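You operate a simulated robot arm through the tools that you are given. There is no shell and no other tool. Be economical: measure what you need, move in short steps, check, and stop when the job is done.

You are at the controls of a simulated robot arm. One attempt, no reset.

Task
Put the oil pen on top of the rubber buffer on the strap bench top.

Only the result counts: the job must be done as asked and must still hold three seconds after the hand-in. Knocking over, shifting, dropping, spilling or breaking anything else fails it.

Robot
A 7-joint arm with a two-finger parallel gripper, fixed in place. Base frame: the origin is at the foot of the arm, x ahead of it, y to its left, z up; the work surface is at about z = 0. Readings come in m, degrees, newtons and seconds.
With the tool pointing down near the work surface it reaches from about 0.24 to 0.62 m from the base axis. Its first joint turns from -66.0 to 66.0 degrees. Payload 2.6 kg.
The TCP is the grasp point between the finger pads, 0.03 m short of the fingertips. In the tool frame z runs along the fingers and y along their closing line. The gripper opens to 0.094 m. The fingers are 0.028 m wide and 0.01 m thick; the gripper's body (0.05 by 0.096 m) begins 0.055 m behind the TCP.
Orientation is told as [roll, pitch, yaw] about the base's x, y, z axes, in that order, counted from this pose: with the fingers straight down and closing along the base's y, the tool's x points along the base's -x, its y along +y and its z along -z.

Tools
- The arm moves only by the tool drive_tool. Its argument "moves" is a list of rows, each an object of numbers (a shift or turn left out is 0, a gripper value left out holds the last): "x", "y", "z": the shift along the tool's x, y, z in mm; "yaw": the turn about the tool's z in degrees; "jaw": the closure, from 0 (fully open) to 1 (shut). In form: [{"x": .., "y": .., "z": .., "yaw": .., "jaw": ..}, ...]. A call has 1 to 10 rows; each row shifts and turns the commanded pose from where the row before left it, along the tool's axes as they then stand. Each row takes 0.2 s and may step no farther than 0.05 m and 8.6 degrees from the row before; otherwise, or with a gripper value out of range, the whole call is refused. A pose out of reach is approached as far as the arm can. The call stops where the force on the tool passes 40 N (or 10 N more than at its start, if that is more) or the arm is blocked; 0.2 s more then pass. Each finger travels about 0.072 m/s and halts on what it meets, pressing with about 30 N; the grip force reading is that of the motor and also rises with nothing between the fingers. The clock runs only during rows and for 0.2 s after the last one: add rows that do not move to give the fingers time. The reply holds the time, the measured pose of the TCP, the force on the tool along the base axes, the opening and the grip force, in the units named above and with some noise, and new pictures: "pictures" is both (left out), scene, wrist or none.
- Cameras (640 x 400 px; columns grow to the right, rows downward): "scene" is fixed at [0.0261, 0.4265, 0.563]; the picture's right is [-0.86, -0.51, 0.00], its down [-0.29, 0.49, -0.82] and it looks along [0.42, -0.71, -0.57] (base axes); focal length 348 px, centre (320, 200). "wrist" rides on the gripper at [0.076, 0.014, -0.103] in the tool frame; the picture's right is [-0.18, 0.98, 0.00], its down [-0.75, -0.14, -0.64] and it looks along [-0.63, -0.12, 0.77] (tool axes); focal length 243 px, centre (320, 200).
- locate(camera, pixels): for up to 12 pixels [column, row] of the newest picture of that camera ("zoom" is the newest enlarged one), the place [x, y, z] in the base frame of the surface seen there, good to about 0.002 m. The clock stands still meanwhile.
- zoom(camera, box): a new picture of the part [left, top, right, bottom] of that camera's present view, enlarged. The clock stands still meanwhile.
- close_job(): hands the job in; it is judged then, once.

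Keep the steps short. Do not move on a guess: measure, check each grasp and each placing, and mend mistakes. In all there are 60 turns and 170 pictures (those below and enlarged ones count). Leave the gripper open and the arm clear of the work at the hand-in unless told otherwise, and finish with a single line.

The tools are called after "Emit:" as a command line: name --argument value ..., lists and objects as JSON in quotes. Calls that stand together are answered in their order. drive_tool: Moves the arm, as the interface text tells. Its arguments: {"type":"object","properties":{"moves":{"type":"array","items":{"type":"object","properties":{"x":{"type":"number"},"y":{"type":"number"},"z":{"type":"number"},"yaw":{"type":"number"},"jaw":{"type":"number"}}}},"pictures":{"type":"string","enum":["both","scene","wrist","none"]}},"required":["moves"]} The other tools are called the same way: locate (camera, pixels) gives the place of the surface under pixels of a picture; zoom (camera, box) takes an enlarged picture of a part of a camera's view; close_job () hands the job in.

At the start:

```text
clock: 0.0
tcp_pos: [0.3557, -0.0428, 0.3056]
tool_rot: [0.0, 0.0, 0.0]
wrist_force: [0.5, -0.2, 0.3]
opening: 0.0939
finger_force: 0.0
```

scene: 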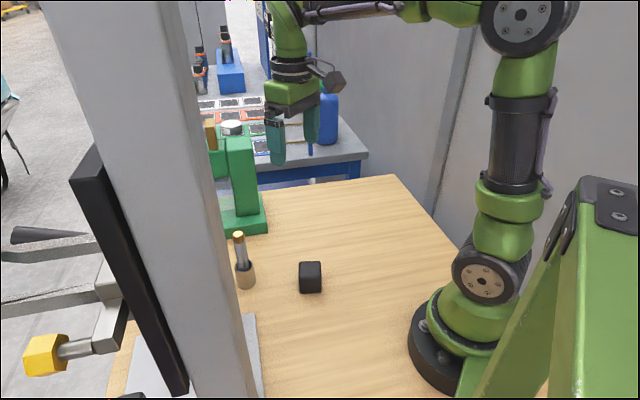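
wrist: 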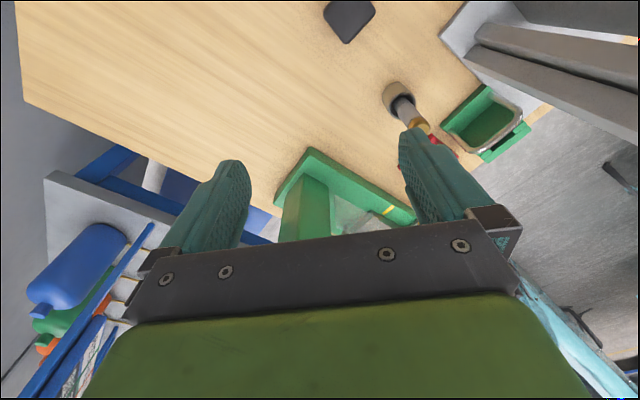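

I see a pen-like object standing near (243,262) and a black block at (310,277). I'll enlarge both views to identify them.

Emit:
zoom --camera "scene" --box '[200, 210, 360, 310]'

Emit:
zoom --camera "wrist" --box '[270, 0, 590, 200]'

Emit:
locate --camera "scene" --pixels '[[238, 235], [240, 250], [244, 268], [246, 284], [303, 264], [319, 264], [310, 270], [310, 285], [300, 292], [320, 291], [280, 300]]'

```text
4.00 times, centred on (280, 260) of scene
```

zoom: 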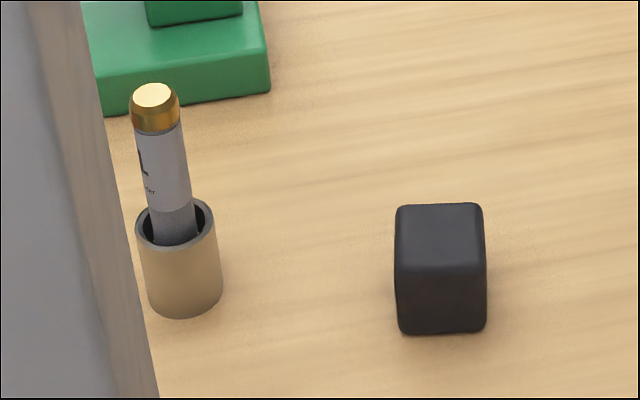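

```text
2.00 times, centred on (430, 100) of wrist
```

zoom: 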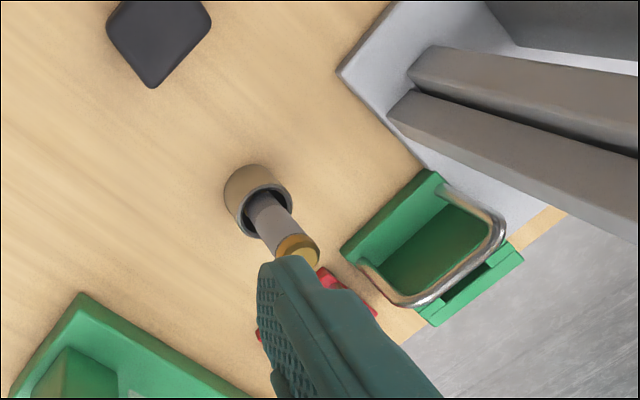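

```text
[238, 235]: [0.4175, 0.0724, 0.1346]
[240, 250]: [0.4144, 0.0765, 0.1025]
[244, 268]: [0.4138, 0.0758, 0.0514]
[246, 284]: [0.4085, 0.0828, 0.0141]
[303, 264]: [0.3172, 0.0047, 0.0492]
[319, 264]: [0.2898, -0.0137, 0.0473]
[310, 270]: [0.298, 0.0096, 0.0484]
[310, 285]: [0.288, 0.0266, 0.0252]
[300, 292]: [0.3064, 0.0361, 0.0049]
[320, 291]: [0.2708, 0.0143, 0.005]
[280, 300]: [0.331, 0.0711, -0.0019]
```

The pen stands loosely in a cup, with its gold tip at about z 0.135. The buffer is the black cube, with its top at about z 0.048. Next I'll measure the pen's lean, the cube's top corners and the obstacles nearby.

Emit:
locate --camera "scene" --pixels '[[200, 200], [225, 300], [235, 370], [160, 60], [240, 130], [250, 200], [232, 127], [210, 130], [262, 230], [250, 330], [100, 200], [215, 165]]'

Emit:
locate --camera "wrist" --pixels '[[349, 8], [345, 43], [375, 10], [325, 15], [350, 22], [395, 90], [403, 108], [415, 122], [480, 110], [505, 130], [470, 30], [560, 60]]'

Emit:
zoom --camera "scene" --box '[220, 225, 268, 295]'

```text
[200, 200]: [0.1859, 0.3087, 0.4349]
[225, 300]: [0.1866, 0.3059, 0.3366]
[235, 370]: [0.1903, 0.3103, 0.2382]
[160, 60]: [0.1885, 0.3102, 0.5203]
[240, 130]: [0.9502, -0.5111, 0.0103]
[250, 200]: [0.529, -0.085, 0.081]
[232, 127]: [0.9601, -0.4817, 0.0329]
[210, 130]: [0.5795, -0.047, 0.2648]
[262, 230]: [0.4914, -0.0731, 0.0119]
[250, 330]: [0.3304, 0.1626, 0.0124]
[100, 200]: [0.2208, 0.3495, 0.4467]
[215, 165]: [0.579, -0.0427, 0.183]
```

```text
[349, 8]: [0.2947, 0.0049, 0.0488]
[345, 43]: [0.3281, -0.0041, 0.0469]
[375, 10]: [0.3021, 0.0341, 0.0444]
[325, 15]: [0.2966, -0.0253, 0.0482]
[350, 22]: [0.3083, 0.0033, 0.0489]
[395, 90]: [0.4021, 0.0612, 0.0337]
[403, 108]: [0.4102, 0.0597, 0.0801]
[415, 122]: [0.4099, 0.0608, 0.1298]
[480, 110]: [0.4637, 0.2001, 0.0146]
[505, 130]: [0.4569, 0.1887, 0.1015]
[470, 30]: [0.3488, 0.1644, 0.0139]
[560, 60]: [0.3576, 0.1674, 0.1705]
```

```text
5.71 times, centred on (244, 260) of scene
```

zoom: 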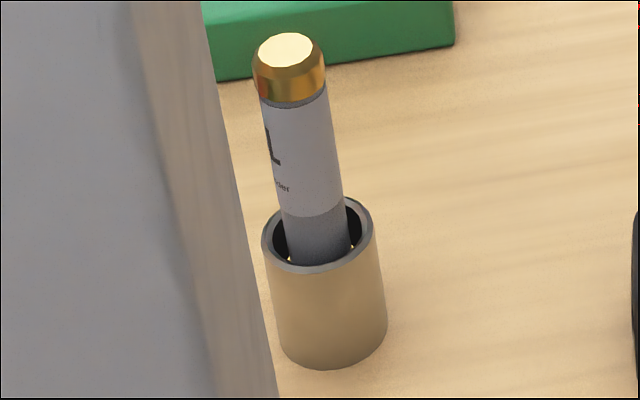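

The pen looks nearly vertical. I'll measure points along its axis and the cup rim in this enlarged picture.

Emit:
locate --camera "zoom" --pixels '[[290, 36], [290, 50], [290, 64], [262, 50], [318, 50], [300, 120], [308, 170], [316, 230], [268, 235], [372, 230], [320, 270], [345, 200]]'

Emit:
locate --camera "scene" --pixels '[[300, 263], [320, 262], [299, 277], [320, 277], [310, 262], [310, 269], [310, 275], [300, 270], [319, 270]]'

```text
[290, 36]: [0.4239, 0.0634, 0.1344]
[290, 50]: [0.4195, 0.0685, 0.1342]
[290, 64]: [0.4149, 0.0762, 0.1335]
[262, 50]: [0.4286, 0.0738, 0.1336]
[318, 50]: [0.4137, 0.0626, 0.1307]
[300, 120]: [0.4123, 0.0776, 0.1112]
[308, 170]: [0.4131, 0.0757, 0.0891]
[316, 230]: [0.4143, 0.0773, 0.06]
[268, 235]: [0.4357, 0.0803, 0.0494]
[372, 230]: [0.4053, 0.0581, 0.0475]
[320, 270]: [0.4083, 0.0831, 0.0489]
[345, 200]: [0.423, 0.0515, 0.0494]
```

```text
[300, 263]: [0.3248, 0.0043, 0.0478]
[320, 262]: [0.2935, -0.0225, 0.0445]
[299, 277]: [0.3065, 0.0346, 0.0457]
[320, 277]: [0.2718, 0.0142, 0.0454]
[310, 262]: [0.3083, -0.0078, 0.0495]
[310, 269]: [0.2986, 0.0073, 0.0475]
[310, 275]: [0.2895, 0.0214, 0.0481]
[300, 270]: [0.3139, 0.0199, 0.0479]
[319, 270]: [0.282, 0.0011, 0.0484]
```

The pen is vertical, with its axis at about (0.419, 0.069), its top at z 0.134 and the cup rim at z 0.049. The cube's top centre is about (0.299, 0.006) at z 0.048. I'll move over the pen high up, then down to z≈0.20 with the tips still above the pen.

Emit:
drive_tool --moves '[{"x": -21, "y": 37}, {"x": -21, "y": 37}, {"x": -21.3, "y": 37.8}, {"z": 35}, {"z": 35}, {"z": 35}, {}, {}]'

```text
clock: 1.8
tcp_pos: [0.4193, 0.072, 0.1985]
tool_rot: [0.0, 0.1, 0.0]
wrist_force: [0.2, 0.5, -0.1]
opening: 0.0939
finger_force: 0.1
```

scene: 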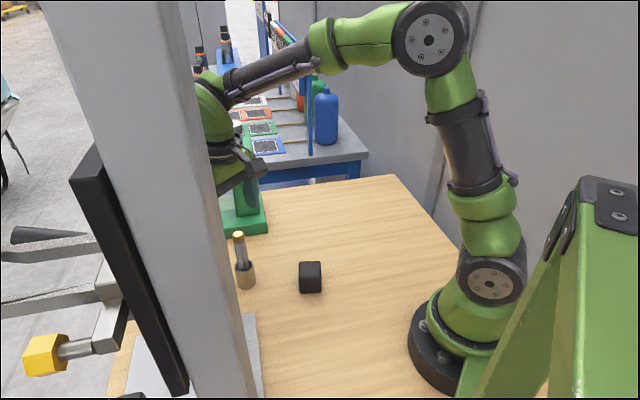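
wrist: 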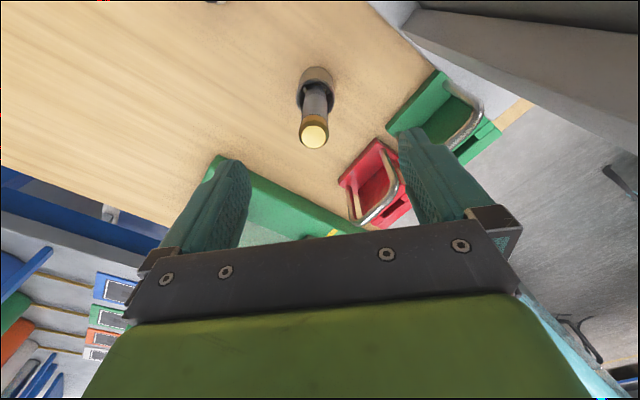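

The hand is above the pen. I'll check from the wrist view where the pen tip is, and where the red and green items sit relative to the fingers.

Emit:
locate --camera "wrist" --pixels '[[314, 136], [301, 134], [327, 134], [314, 147], [316, 122], [340, 180], [380, 145], [395, 185], [400, 130], [205, 180], [260, 190], [430, 100]]'

```text
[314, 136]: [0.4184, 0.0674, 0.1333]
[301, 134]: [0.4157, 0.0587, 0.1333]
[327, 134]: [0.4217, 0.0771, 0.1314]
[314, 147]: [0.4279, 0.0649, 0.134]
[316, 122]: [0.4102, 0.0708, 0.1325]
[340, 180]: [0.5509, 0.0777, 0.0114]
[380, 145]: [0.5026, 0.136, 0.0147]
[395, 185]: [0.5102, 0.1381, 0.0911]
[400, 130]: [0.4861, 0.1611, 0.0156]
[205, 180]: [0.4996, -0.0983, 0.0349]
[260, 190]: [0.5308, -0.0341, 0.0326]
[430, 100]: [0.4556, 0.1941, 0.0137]
```

The pen tip centre is (0.419, 0.068) and the surroundings are more than 60 mm away. I'll shift y by -3 mm and go down to z≈0.108, leaving the jaw open.

Emit:
drive_tool --moves '[{"y": -3.0, "z": 10}, {"z": 20}, {"z": 20}, {"z": 20}, {"z": 20}, {}, {}]'

```text
clock: 3.4
tcp_pos: [0.4186, 0.0673, 0.1089]
tool_rot: [0.0, -0.1, 0.1]
wrist_force: [-0.2, 0.5, -0.4]
opening: 0.094
finger_force: 0.1
```

scene: 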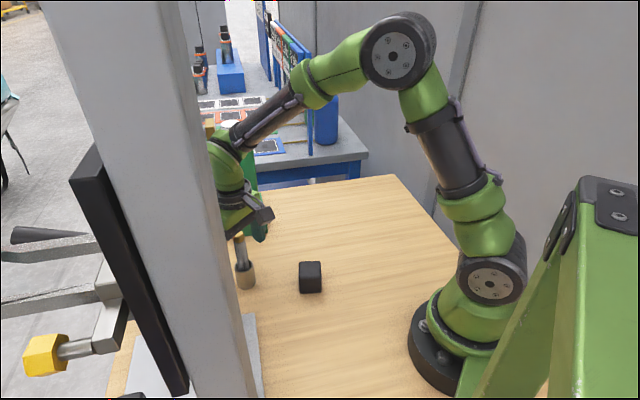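
wrist: 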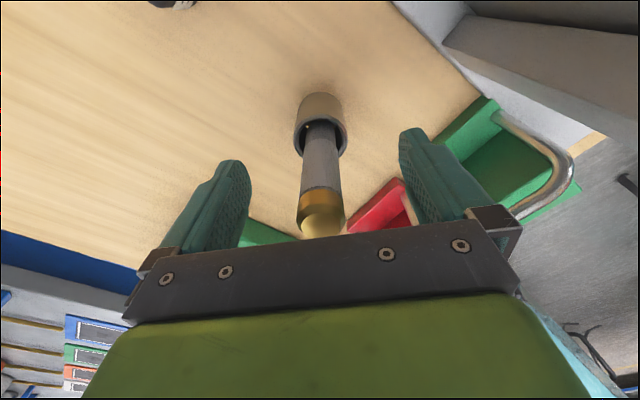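

The pen is centred between the pads, about column 321 against a midpoint of 325. I'll close on it.

Emit:
drive_tool --moves '[{"jaw": 1}, {}, {}, {}, {}]'

```text
clock: 4.6
tcp_pos: [0.4192, 0.0671, 0.1093]
tool_rot: [0.0, 0.0, 0.0]
wrist_force: [0.2, 0.1, 0.5]
opening: 0.021
finger_force: 29.7
```

scene: 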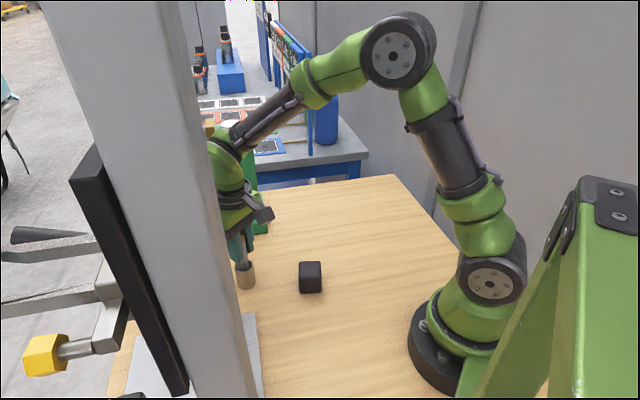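
wrist: 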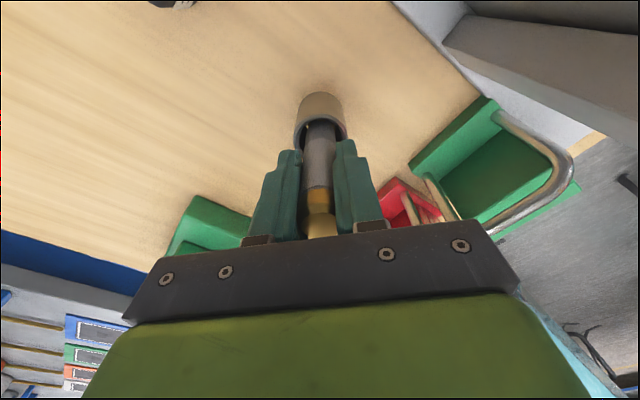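

The pen is gripped at a 21 mm opening. I'll lift slowly and straight up, then check that the cup stays put.

Emit:
drive_tool --moves '[{"z": -10}, {"z": -15}, {"z": -20}, {"z": -20}, {"z": -20}, {"z": -20}, {"z": -20}, {}, {}]'

```text
clock: 6.6
tcp_pos: [0.4192, 0.0685, 0.2356]
tool_rot: [0.0, -0.1, 0.0]
wrist_force: [-0.4, -0.7, -0.6]
opening: 0.0208
finger_force: 30.4
```

scene: 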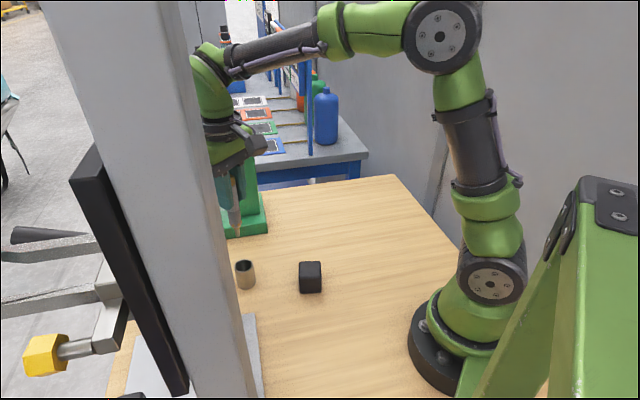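
wrist: 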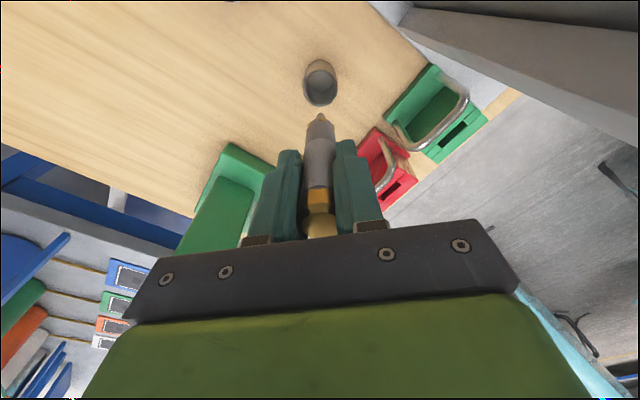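

The pen is out and the cup hasn't moved, but the lower end looks tapered. I'll enlarge it.

Emit:
zoom --camera "wrist" --box '[280, 90, 360, 140]'

Emit:
zoom --camera "scene" --box '[205, 175, 285, 245]'

```text
8.00 times, centred on (320, 115) of wrist
```

zoom: 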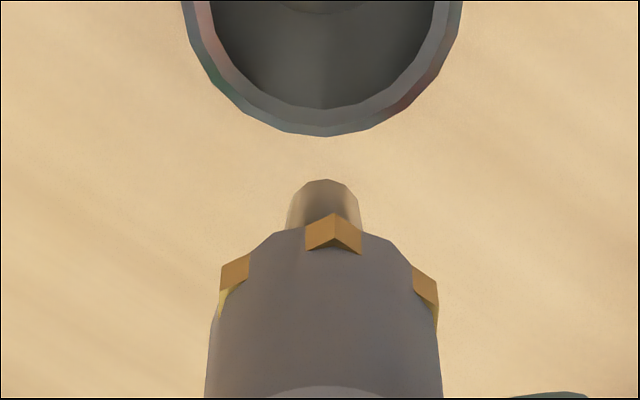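

```text
5.71 times, centred on (245, 210) of scene
```

zoom: 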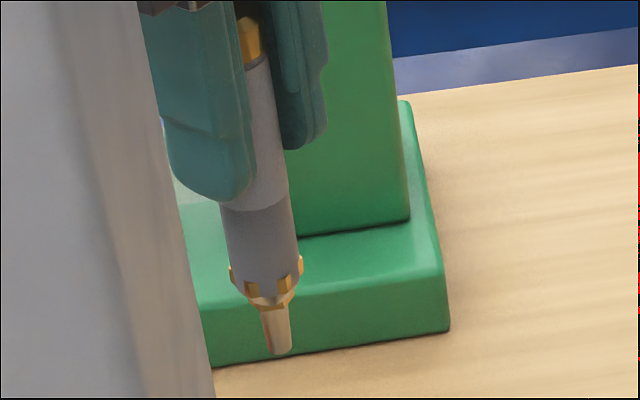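

The lower end has a blunt metal nib. I'll measure the nib's end and width, the inside of the cup, and the free table area in case I need it.

Emit:
locate --camera "zoom" --pixels '[[278, 348], [267, 348], [289, 345], [277, 320], [266, 280], [235, 275], [298, 265], [260, 220], [250, 45]]'

Emit:
locate --camera "scene" --pixels '[[395, 178], [280, 195], [350, 220], [400, 220], [440, 250], [340, 190]]'

Emit:
zoom --camera "scene" --box '[230, 255, 262, 295]'

Emit:
zoom --camera "wrist" --box '[296, 50, 344, 120]'

```text
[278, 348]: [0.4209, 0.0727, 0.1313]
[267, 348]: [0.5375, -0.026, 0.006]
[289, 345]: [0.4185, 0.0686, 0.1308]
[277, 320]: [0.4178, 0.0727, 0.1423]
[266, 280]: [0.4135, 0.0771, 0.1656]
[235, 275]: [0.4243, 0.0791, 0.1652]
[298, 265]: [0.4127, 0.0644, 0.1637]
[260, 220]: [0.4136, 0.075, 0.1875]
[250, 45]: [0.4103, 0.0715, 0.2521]
```

```text
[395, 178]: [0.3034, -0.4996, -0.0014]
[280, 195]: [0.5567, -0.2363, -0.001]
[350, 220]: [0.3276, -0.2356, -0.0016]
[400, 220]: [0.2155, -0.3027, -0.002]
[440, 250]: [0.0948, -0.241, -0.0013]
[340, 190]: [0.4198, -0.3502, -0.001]
```

```text
10.00 times, centred on (246, 275) of scene
```

zoom: 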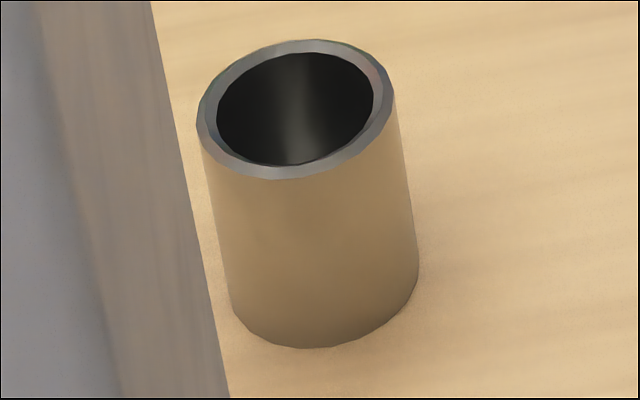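

```text
5.71 times, centred on (320, 85) of wrist
```

zoom: 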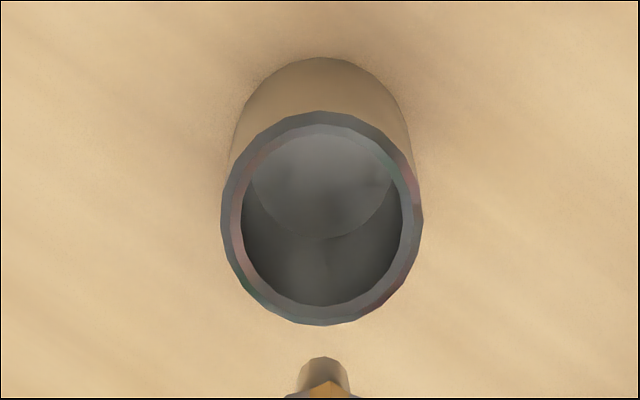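

The cup has a flat floor and a wide bore, and the pen stood straight in it, so it may stand on its nib. The nib is about 105.5 mm below the TCP. I'll test this on clear table near (0.37, -0.16) before risking it on the buffer. First I'll carry it there high up.

Emit:
drive_tool --moves '[{"x": 8, "y": -38}, {"x": 8, "y": -38}, {"x": 8, "y": -38}, {"x": 8, "y": -38}, {"x": 8, "y": -38}, {"x": 9, "y": -38}, {"z": 40}, {"z": 40}, {"z": 30}, {}]'

```text
clock: 8.8
tcp_pos: [0.3708, -0.1604, 0.1259]
tool_rot: [-0.1, 0.1, 0.0]
wrist_force: [0.5, 0.1, -1.0]
opening: 0.0211
finger_force: 30.1
```

scene: 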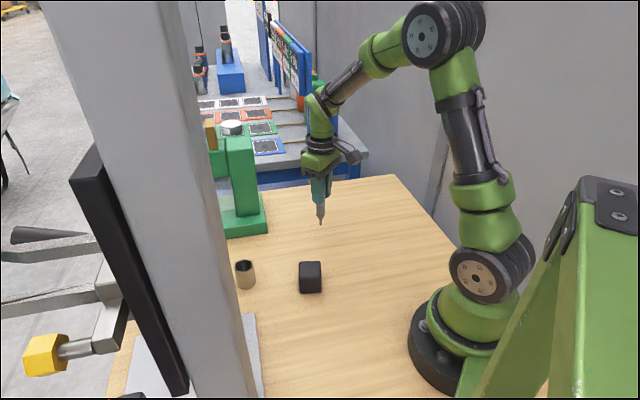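
wrist: 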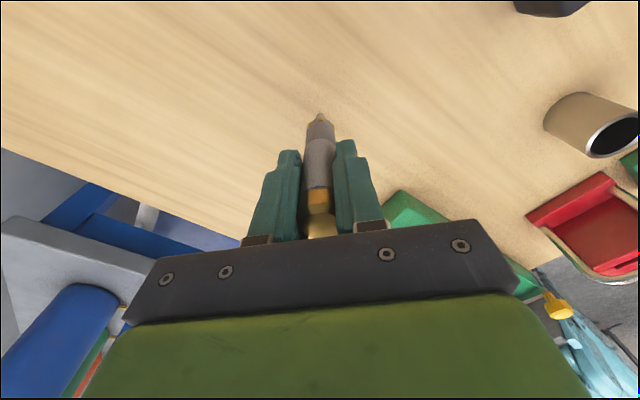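

The tip is about 20 mm above the table. I'll lower it in small steps and watch the force.

Emit:
drive_tool --moves '[{"z": 8}, {"z": 6}, {"z": 3}, {"z": 1}, {}]' --pictures "scene"

Emit:
zoom --camera "scene" --box '[290, 170, 354, 240]'

```text
clock: 10.0
tcp_pos: [0.3705, -0.1615, 0.1061]
tool_rot: [0.0, 0.0, 0.0]
wrist_force: [-0.1, 0.7, -0.4]
opening: 0.021
finger_force: 30.2
```

scene: 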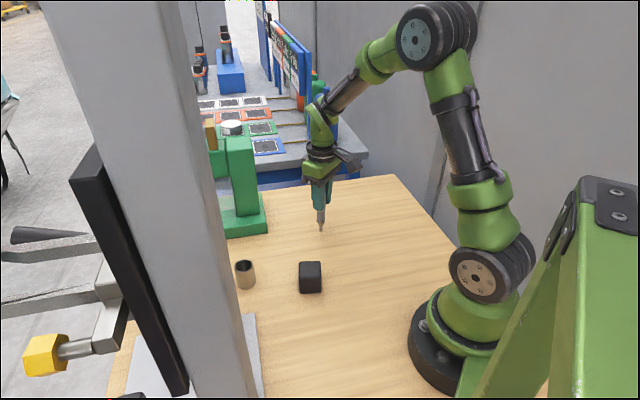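

```text
5.71 times, centred on (322, 205) of scene
```

zoom: 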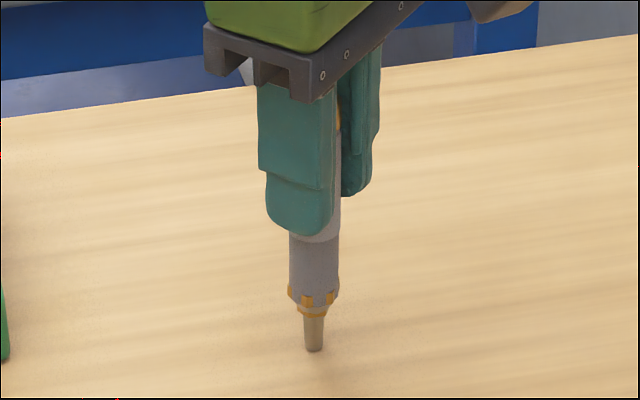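

No contact yet: the force is about 0. I'll keep going in 1 mm steps.

Emit:
drive_tool --moves '[{"z": 1}, {"z": 1}, {}]' --pictures "none"

```text
clock: 10.8
tcp_pos: [0.3692, -0.1623, 0.1056]
tool_rot: [0.0, -0.1, 0.0]
wrist_force: [-4.2, 1.6, 12.6]
opening: 0.021
finger_force: 29.7
```

It touched at TCP z≈0.1055 with 12.6 N. I'll back off 1 mm to a light contact and read again.

Emit:
drive_tool --moves '[{"z": -1}, {}, {}]' --pictures "none"

```text
clock: 11.6
tcp_pos: [0.3695, -0.1613, 0.1057]
tool_rot: [0.0, 0.0, 0.0]
wrist_force: [-0.1, -0.1, -0.8]
opening: 0.021
finger_force: 29.1
```

The force is near zero, so it is just touching. I'll open slightly, to about 25 mm, as a loose cage and see whether it stands.

Emit:
drive_tool --moves '[{"jaw": 0.765}, {"jaw": 0.75}, {"jaw": 0.73}, {}, {}, {}]'

Emit:
zoom --camera "scene" --box '[290, 170, 354, 240]'

```text
clock: 13.0
tcp_pos: [0.369, -0.1613, 0.1066]
tool_rot: [0.0, 0.0, 0.0]
wrist_force: [0.5, -0.8, -0.3]
opening: 0.0253
finger_force: 0.0
```

scene: 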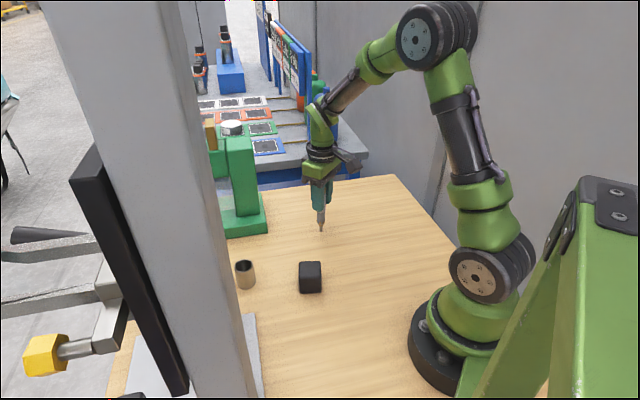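
wrist: 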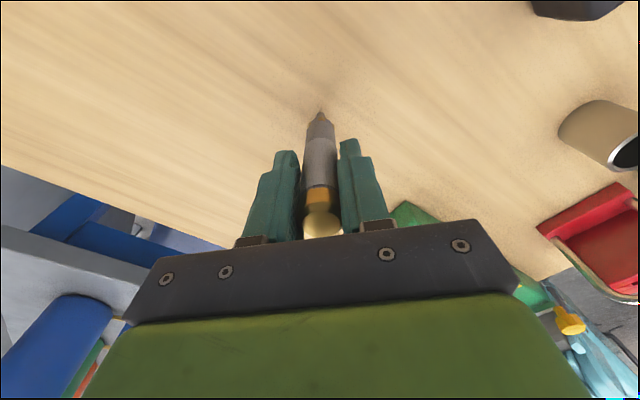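

```text
5.71 times, centred on (322, 205) of scene
```

zoom: 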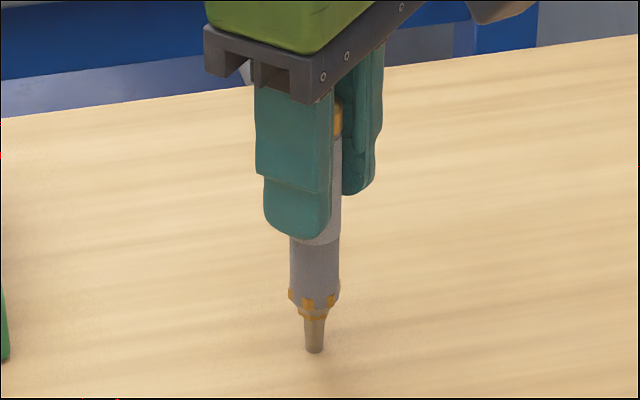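

The pen stands upright on its nib. I'll open wider and wait to confirm it stands on its own.

Emit:
drive_tool --moves '[{"jaw": 0.55}, {}, {}, {}, {}, {}, {}, {}]'

```text
clock: 14.8
tcp_pos: [0.3706, -0.1607, 0.1066]
tool_rot: [-0.1, -0.1, 0.0]
wrist_force: [-0.6, 0.3, 0.7]
opening: 0.0425
finger_force: 0.2
```

scene: 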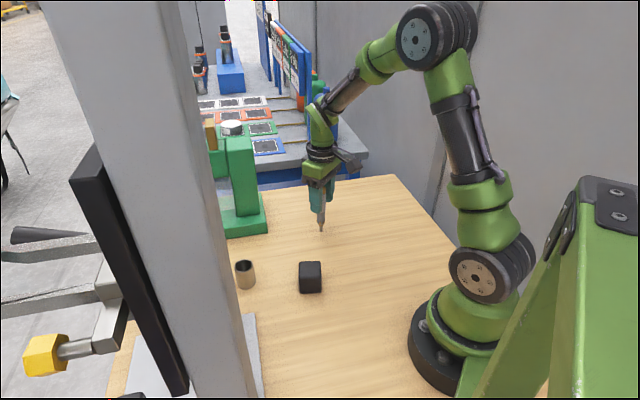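
wrist: 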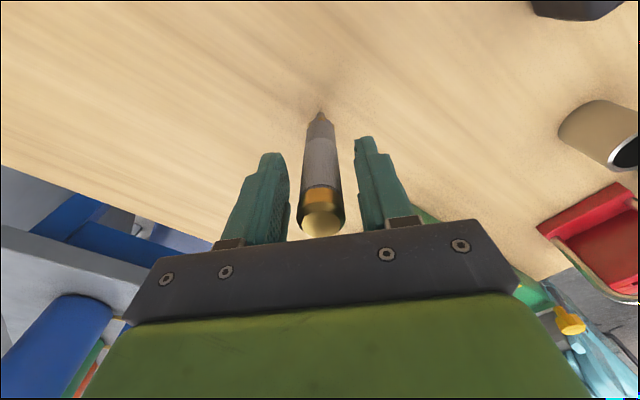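

It is still upright after 1.6 s. I'll wait a little and check the lean by measuring its top and nib.

Emit:
drive_tool --moves '[{}, {}, {}, {}, {}]'

Emit:
locate --camera "wrist" --pixels '[[322, 222], [310, 218], [334, 218], [320, 150], [320, 120], [320, 115]]'

Emit:
zoom --camera "wrist" --box '[260, 100, 400, 240]'

```text
clock: 16.0
tcp_pos: [0.369, -0.1609, 0.1061]
tool_rot: [0.0, -0.1, 0.0]
wrist_force: [0.8, -0.5, 0.1]
opening: 0.0424
finger_force: 0.0
```

scene: 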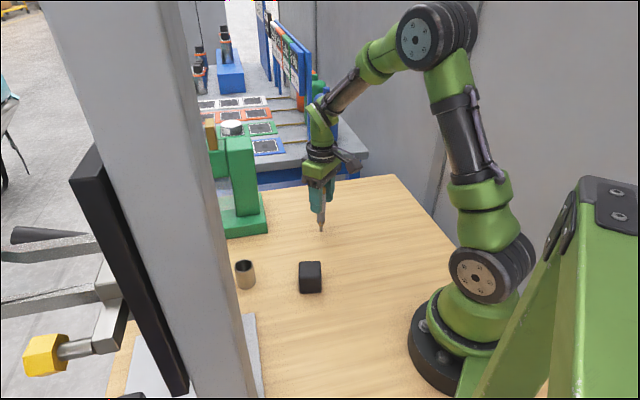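
wrist: 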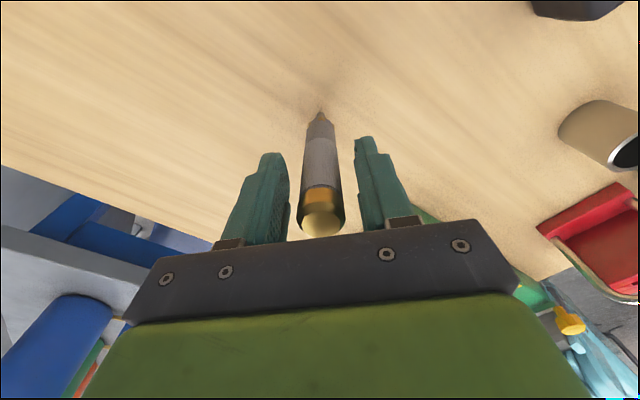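

```text
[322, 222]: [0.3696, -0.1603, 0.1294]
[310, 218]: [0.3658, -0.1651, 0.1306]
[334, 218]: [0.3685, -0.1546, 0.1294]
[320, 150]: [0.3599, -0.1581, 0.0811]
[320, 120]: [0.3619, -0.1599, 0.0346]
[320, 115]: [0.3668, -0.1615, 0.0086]
```

```text
2.86 times, centred on (330, 170) of wrist
```

zoom: 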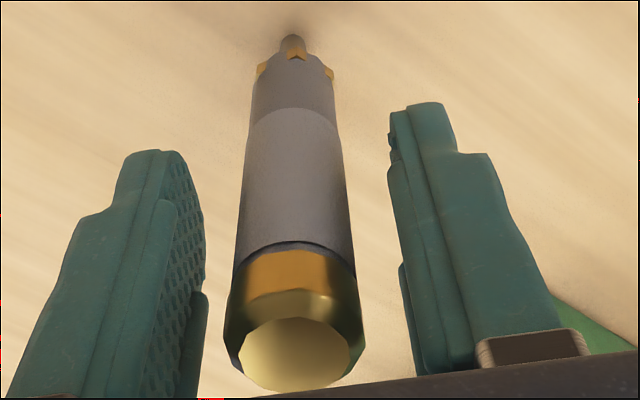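

It is stable and vertical, so it can stand on the buffer. I'll regrip and lift.

Emit:
drive_tool --moves '[{"jaw": 1}, {}, {}, {}, {"z": -20}, {"z": -30}, {"z": -30}, {"z": -30}, {}, {}]'

```text
clock: 18.2
tcp_pos: [0.3674, -0.163, 0.2166]
tool_rot: [0.0, 0.0, 0.0]
wrist_force: [0.0, 0.1, 0.4]
opening: 0.021
finger_force: 30.2
```

scene: 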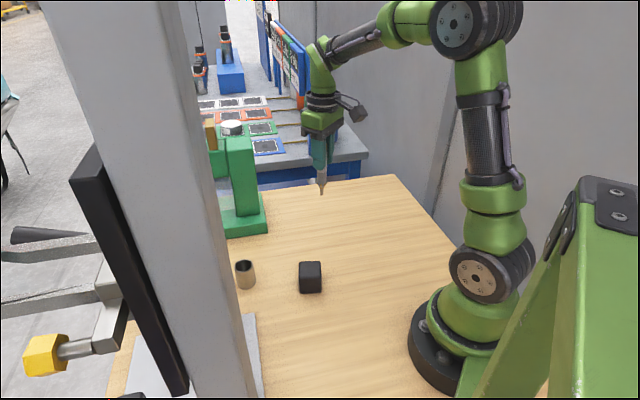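
wrist: 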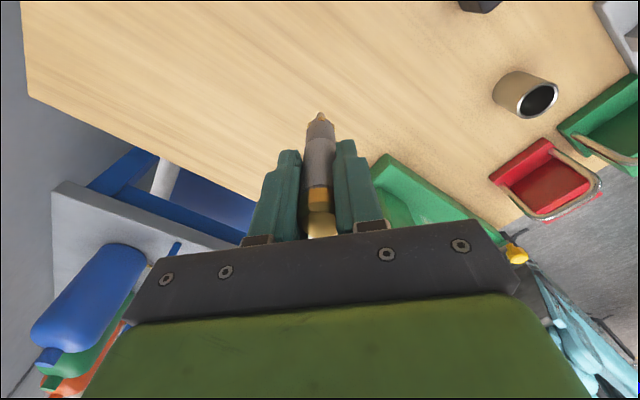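

The pen is held, with its nib at about z 0.111. I'll carry it over the buffer to about (0.299, 0.006) and stay high.

Emit:
drive_tool --moves '[{"x": 14, "y": 34}, {"x": 14, "y": 34}, {"x": 14, "y": 34}, {"x": 14, "y": 34}, {"x": 13.5, "y": 32}, {}, {}]'

Emit:
zoom --camera "scene" --box '[270, 200, 350, 300]'

```text
clock: 19.8
tcp_pos: [0.3017, 0.0056, 0.2151]
tool_rot: [0.1, 0.0, 0.0]
wrist_force: [-0.8, 0.0, -0.8]
opening: 0.0208
finger_force: 29.8
```

scene: 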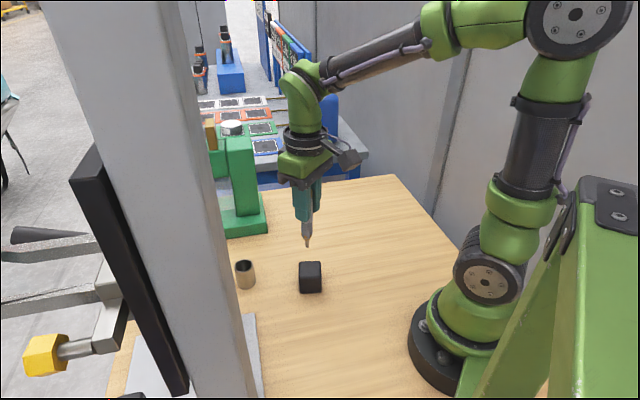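
wrist: 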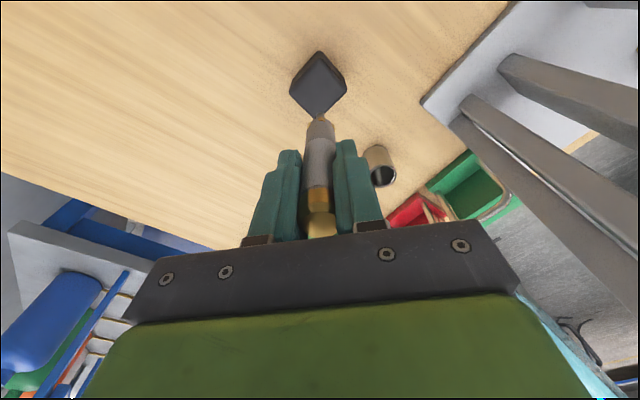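

```text
4.00 times, centred on (310, 250) of scene
```

zoom: 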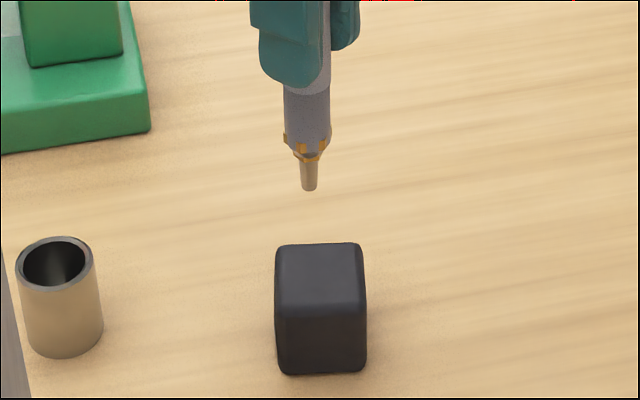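

I'll measure the cube's top corners from the wrist view and the nib from the enlarged picture.

Emit:
locate --camera "wrist" --pixels '[[319, 55], [293, 90], [344, 93], [320, 113], [318, 85]]'

Emit:
locate --camera "zoom" --pixels '[[309, 187], [309, 170], [282, 248], [358, 246], [281, 308], [360, 306], [318, 278]]'

```text
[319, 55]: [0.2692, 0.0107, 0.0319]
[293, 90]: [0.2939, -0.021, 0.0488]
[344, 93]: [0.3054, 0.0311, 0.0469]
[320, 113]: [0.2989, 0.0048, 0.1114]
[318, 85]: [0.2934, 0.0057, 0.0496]
```

```text
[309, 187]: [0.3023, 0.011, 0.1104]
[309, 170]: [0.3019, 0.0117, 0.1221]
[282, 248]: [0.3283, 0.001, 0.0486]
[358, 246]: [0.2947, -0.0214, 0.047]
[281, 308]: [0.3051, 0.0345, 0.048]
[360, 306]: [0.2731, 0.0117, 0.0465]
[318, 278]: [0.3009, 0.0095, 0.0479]
```

The cube centre is (0.300, 0.006) and the nib is about (0.301, 0.007), so it is within 2 mm of the middle. I'll lower it to a few mm above the top.

Emit:
drive_tool --moves '[{"x": 1, "z": 19}, {"z": 19}, {"z": 12}, {"z": 6}, {}, {}]' --pictures "none"

Emit:
zoom --camera "scene" --box '[270, 200, 350, 300]'

```text
clock: 21.2
tcp_pos: [0.2991, 0.0074, 0.1606]
tool_rot: [0.0, 0.0, -0.1]
wrist_force: [-1.2, 0.0, -0.4]
opening: 0.0208
finger_force: 29.6
```

```text
4.00 times, centred on (310, 250) of scene
```

zoom: 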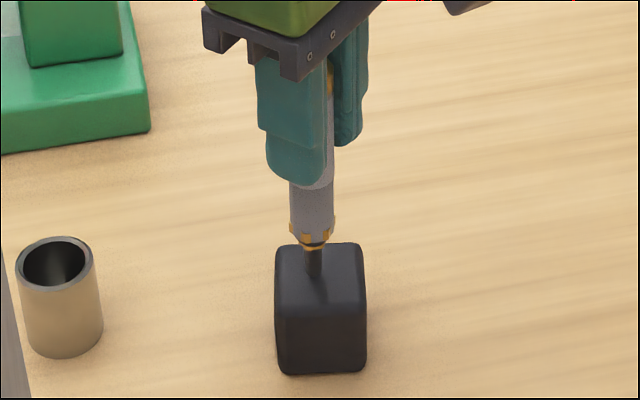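

The nib is about 5 mm above the buffer and centred. I'll lower it another 4 mm and read the force.

Emit:
drive_tool --moves '[{"z": 2}, {"z": 1}, {"z": 1}, {}]' --pictures "none"

```text
clock: 22.2
tcp_pos: [0.2998, 0.007, 0.1562]
tool_rot: [0.1, 0.1, 0.0]
wrist_force: [-0.7, 0.3, 2.0]
opening: 0.0207
finger_force: 30.2
```

The force is 2 N, possibly first contact. I'll go down 0.5 mm more to confirm.

Emit:
drive_tool --moves '[{"z": 0.5}, {}]' --pictures "none"

```text
clock: 22.8
tcp_pos: [0.2993, 0.0073, 0.155]
tool_rot: [0.0, 0.0, 0.0]
wrist_force: [-3.6, 2.7, 10.1]
opening: 0.0208
finger_force: 29.8
```

Contact is confirmed at 10 N. I'll back off 0.6 mm and read again.

Emit:
drive_tool --moves '[{"z": -0.6}, {}, {}]' --pictures "none"

```text
clock: 23.6
tcp_pos: [0.2989, 0.0066, 0.1567]
tool_rot: [0.1, 0.2, -0.1]
wrist_force: [0.3, -0.4, 0.1]
opening: 0.0206
finger_force: 29.5
```

It is just touching with no load. I'll open to the loose cage slowly and look.

Emit:
drive_tool --moves '[{"jaw": 0.765}, {"jaw": 0.75}, {"jaw": 0.73}, {}, {}, {}]'

Emit:
zoom --camera "scene" --box '[270, 200, 350, 300]'

```text
clock: 25.0
tcp_pos: [0.2991, 0.006, 0.1567]
tool_rot: [-0.1, -0.1, 0.0]
wrist_force: [0.2, -0.6, 0.4]
opening: 0.0253
finger_force: 0.0
```

scene: 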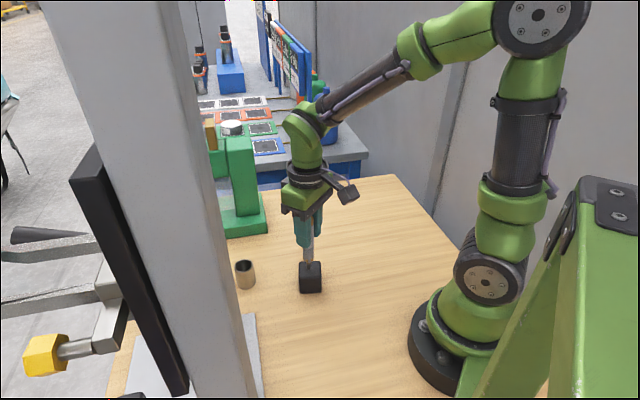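
wrist: 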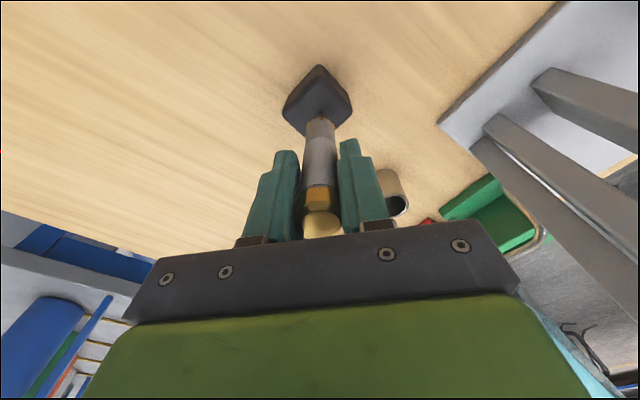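

```text
4.00 times, centred on (310, 250) of scene
```

zoom: 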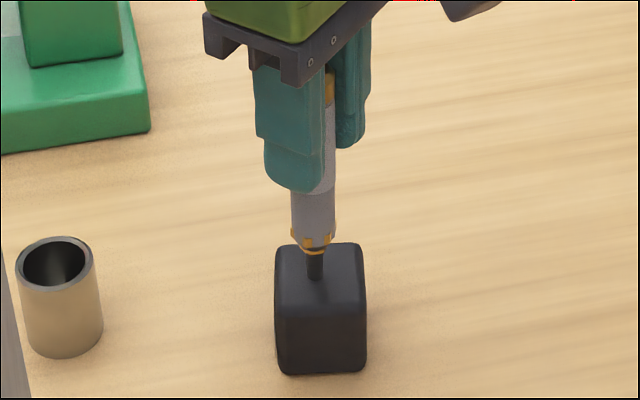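

It stands. I'll open wider and wait, then measure its uprightness before withdrawing.

Emit:
drive_tool --moves '[{"jaw": 0.6}, {"jaw": 0.4}, {"jaw": 0.2}, {"jaw": 0}, {}, {}, {}, {}, {}, {}]'

Emit:
locate --camera "wrist" --pixels '[[322, 222], [310, 218], [334, 218], [320, 150]]'

```text
clock: 27.2
tcp_pos: [0.3001, 0.0065, 0.1567]
tool_rot: [0.0, 0.0, 0.0]
wrist_force: [0.2, 0.3, 0.3]
opening: 0.0941
finger_force: 0.0
```

scene: 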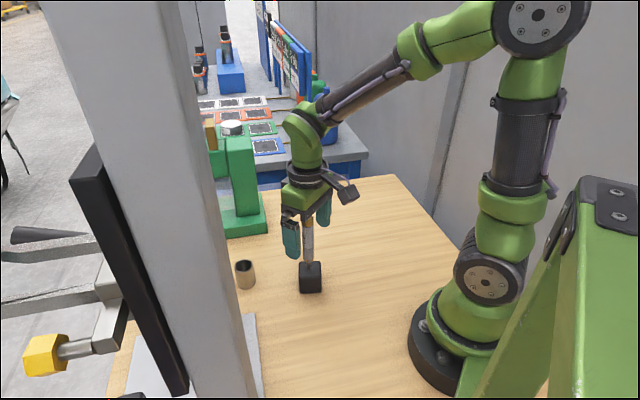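
wrist: 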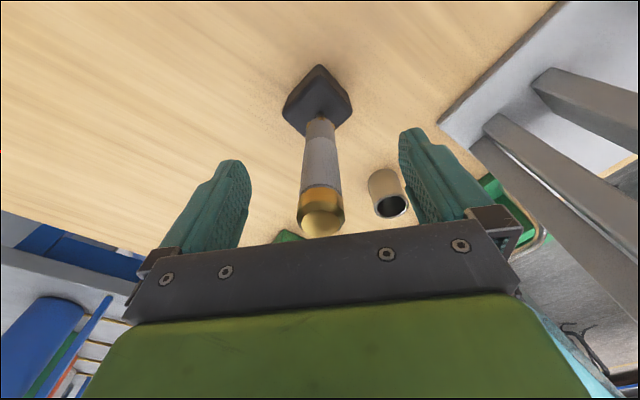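

```text
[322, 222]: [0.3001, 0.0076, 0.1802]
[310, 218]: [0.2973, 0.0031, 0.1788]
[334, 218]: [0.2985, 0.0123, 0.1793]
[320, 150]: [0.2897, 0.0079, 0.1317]
```

The pen stands freely and vertical, with its top at (0.300, 0.0075) above the cube centre. The fingers are fully open, so I'll lift straight up, slowly at first.

Emit:
drive_tool --moves '[{"z": -5}, {"z": -12}, {"z": -20}, {"z": -25}, {"z": -25}, {"z": -25}, {"z": -25}, {}, {}, {}]'

Emit:
zoom --camera "scene" --box '[230, 200, 350, 300]'

```text
clock: 29.4
tcp_pos: [0.2981, 0.0086, 0.2945]
tool_rot: [0.0, 0.0, 0.0]
wrist_force: [-0.1, 0.9, -0.5]
opening: 0.0938
finger_force: 0.0
```

scene: 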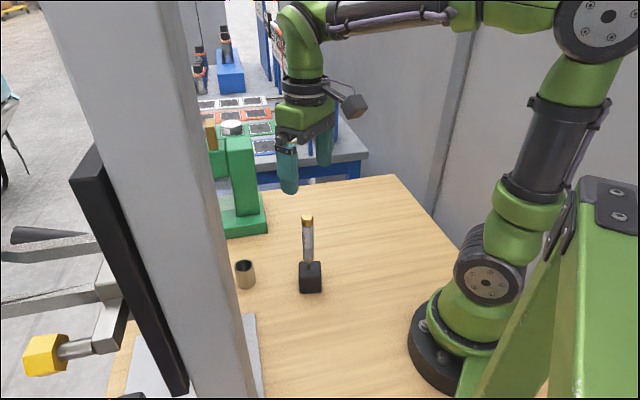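
wrist: 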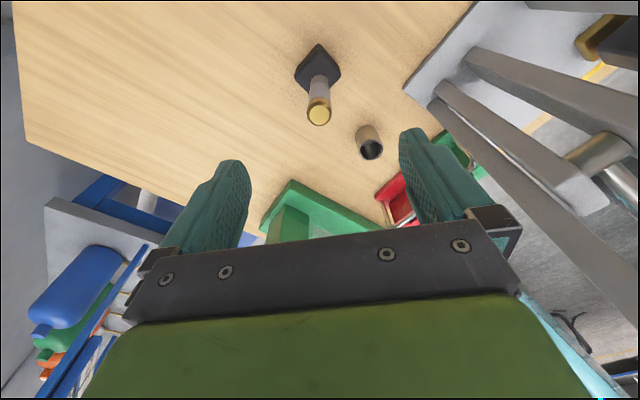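

```text
4.00 times, centred on (290, 250) of scene
```

zoom: 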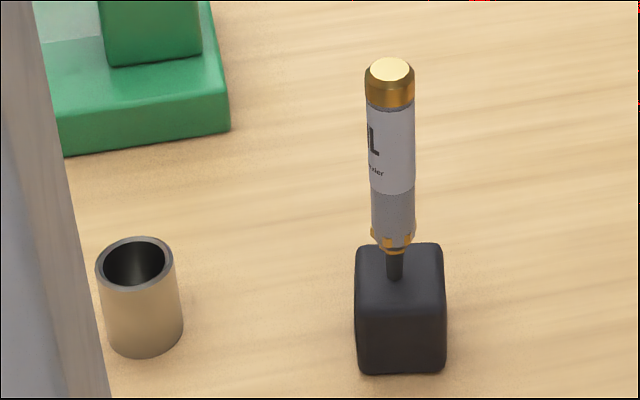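

The pen stands alone on the buffer, and the cup and cube are where they were. I'll wait 2 s and check that nothing drifts.

Emit:
drive_tool --moves '[{}, {}, {}, {}, {}, {}, {}, {}, {}, {}]' --pictures "none"

Emit:
zoom --camera "scene" --box '[230, 200, 350, 300]'

```text
clock: 31.6
tcp_pos: [0.2983, 0.0069, 0.2944]
tool_rot: [0.0, -0.1, 0.0]
wrist_force: [0.9, -0.4, -0.6]
opening: 0.0944
finger_force: 0.0
```

```text
4.00 times, centred on (290, 250) of scene
```

zoom: 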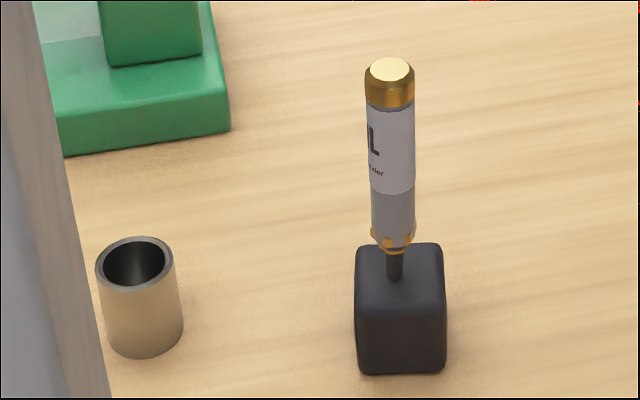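

Nothing has changed after 2 s. The gripper is open and the arm is clear, so I'm handing in.

Emit:
close_job

```text
The job is handed in.
```

The oil pen stands upright on its nib on top of the rubber buffer, nothing else was moved, and the arm is clear with the gripper open.
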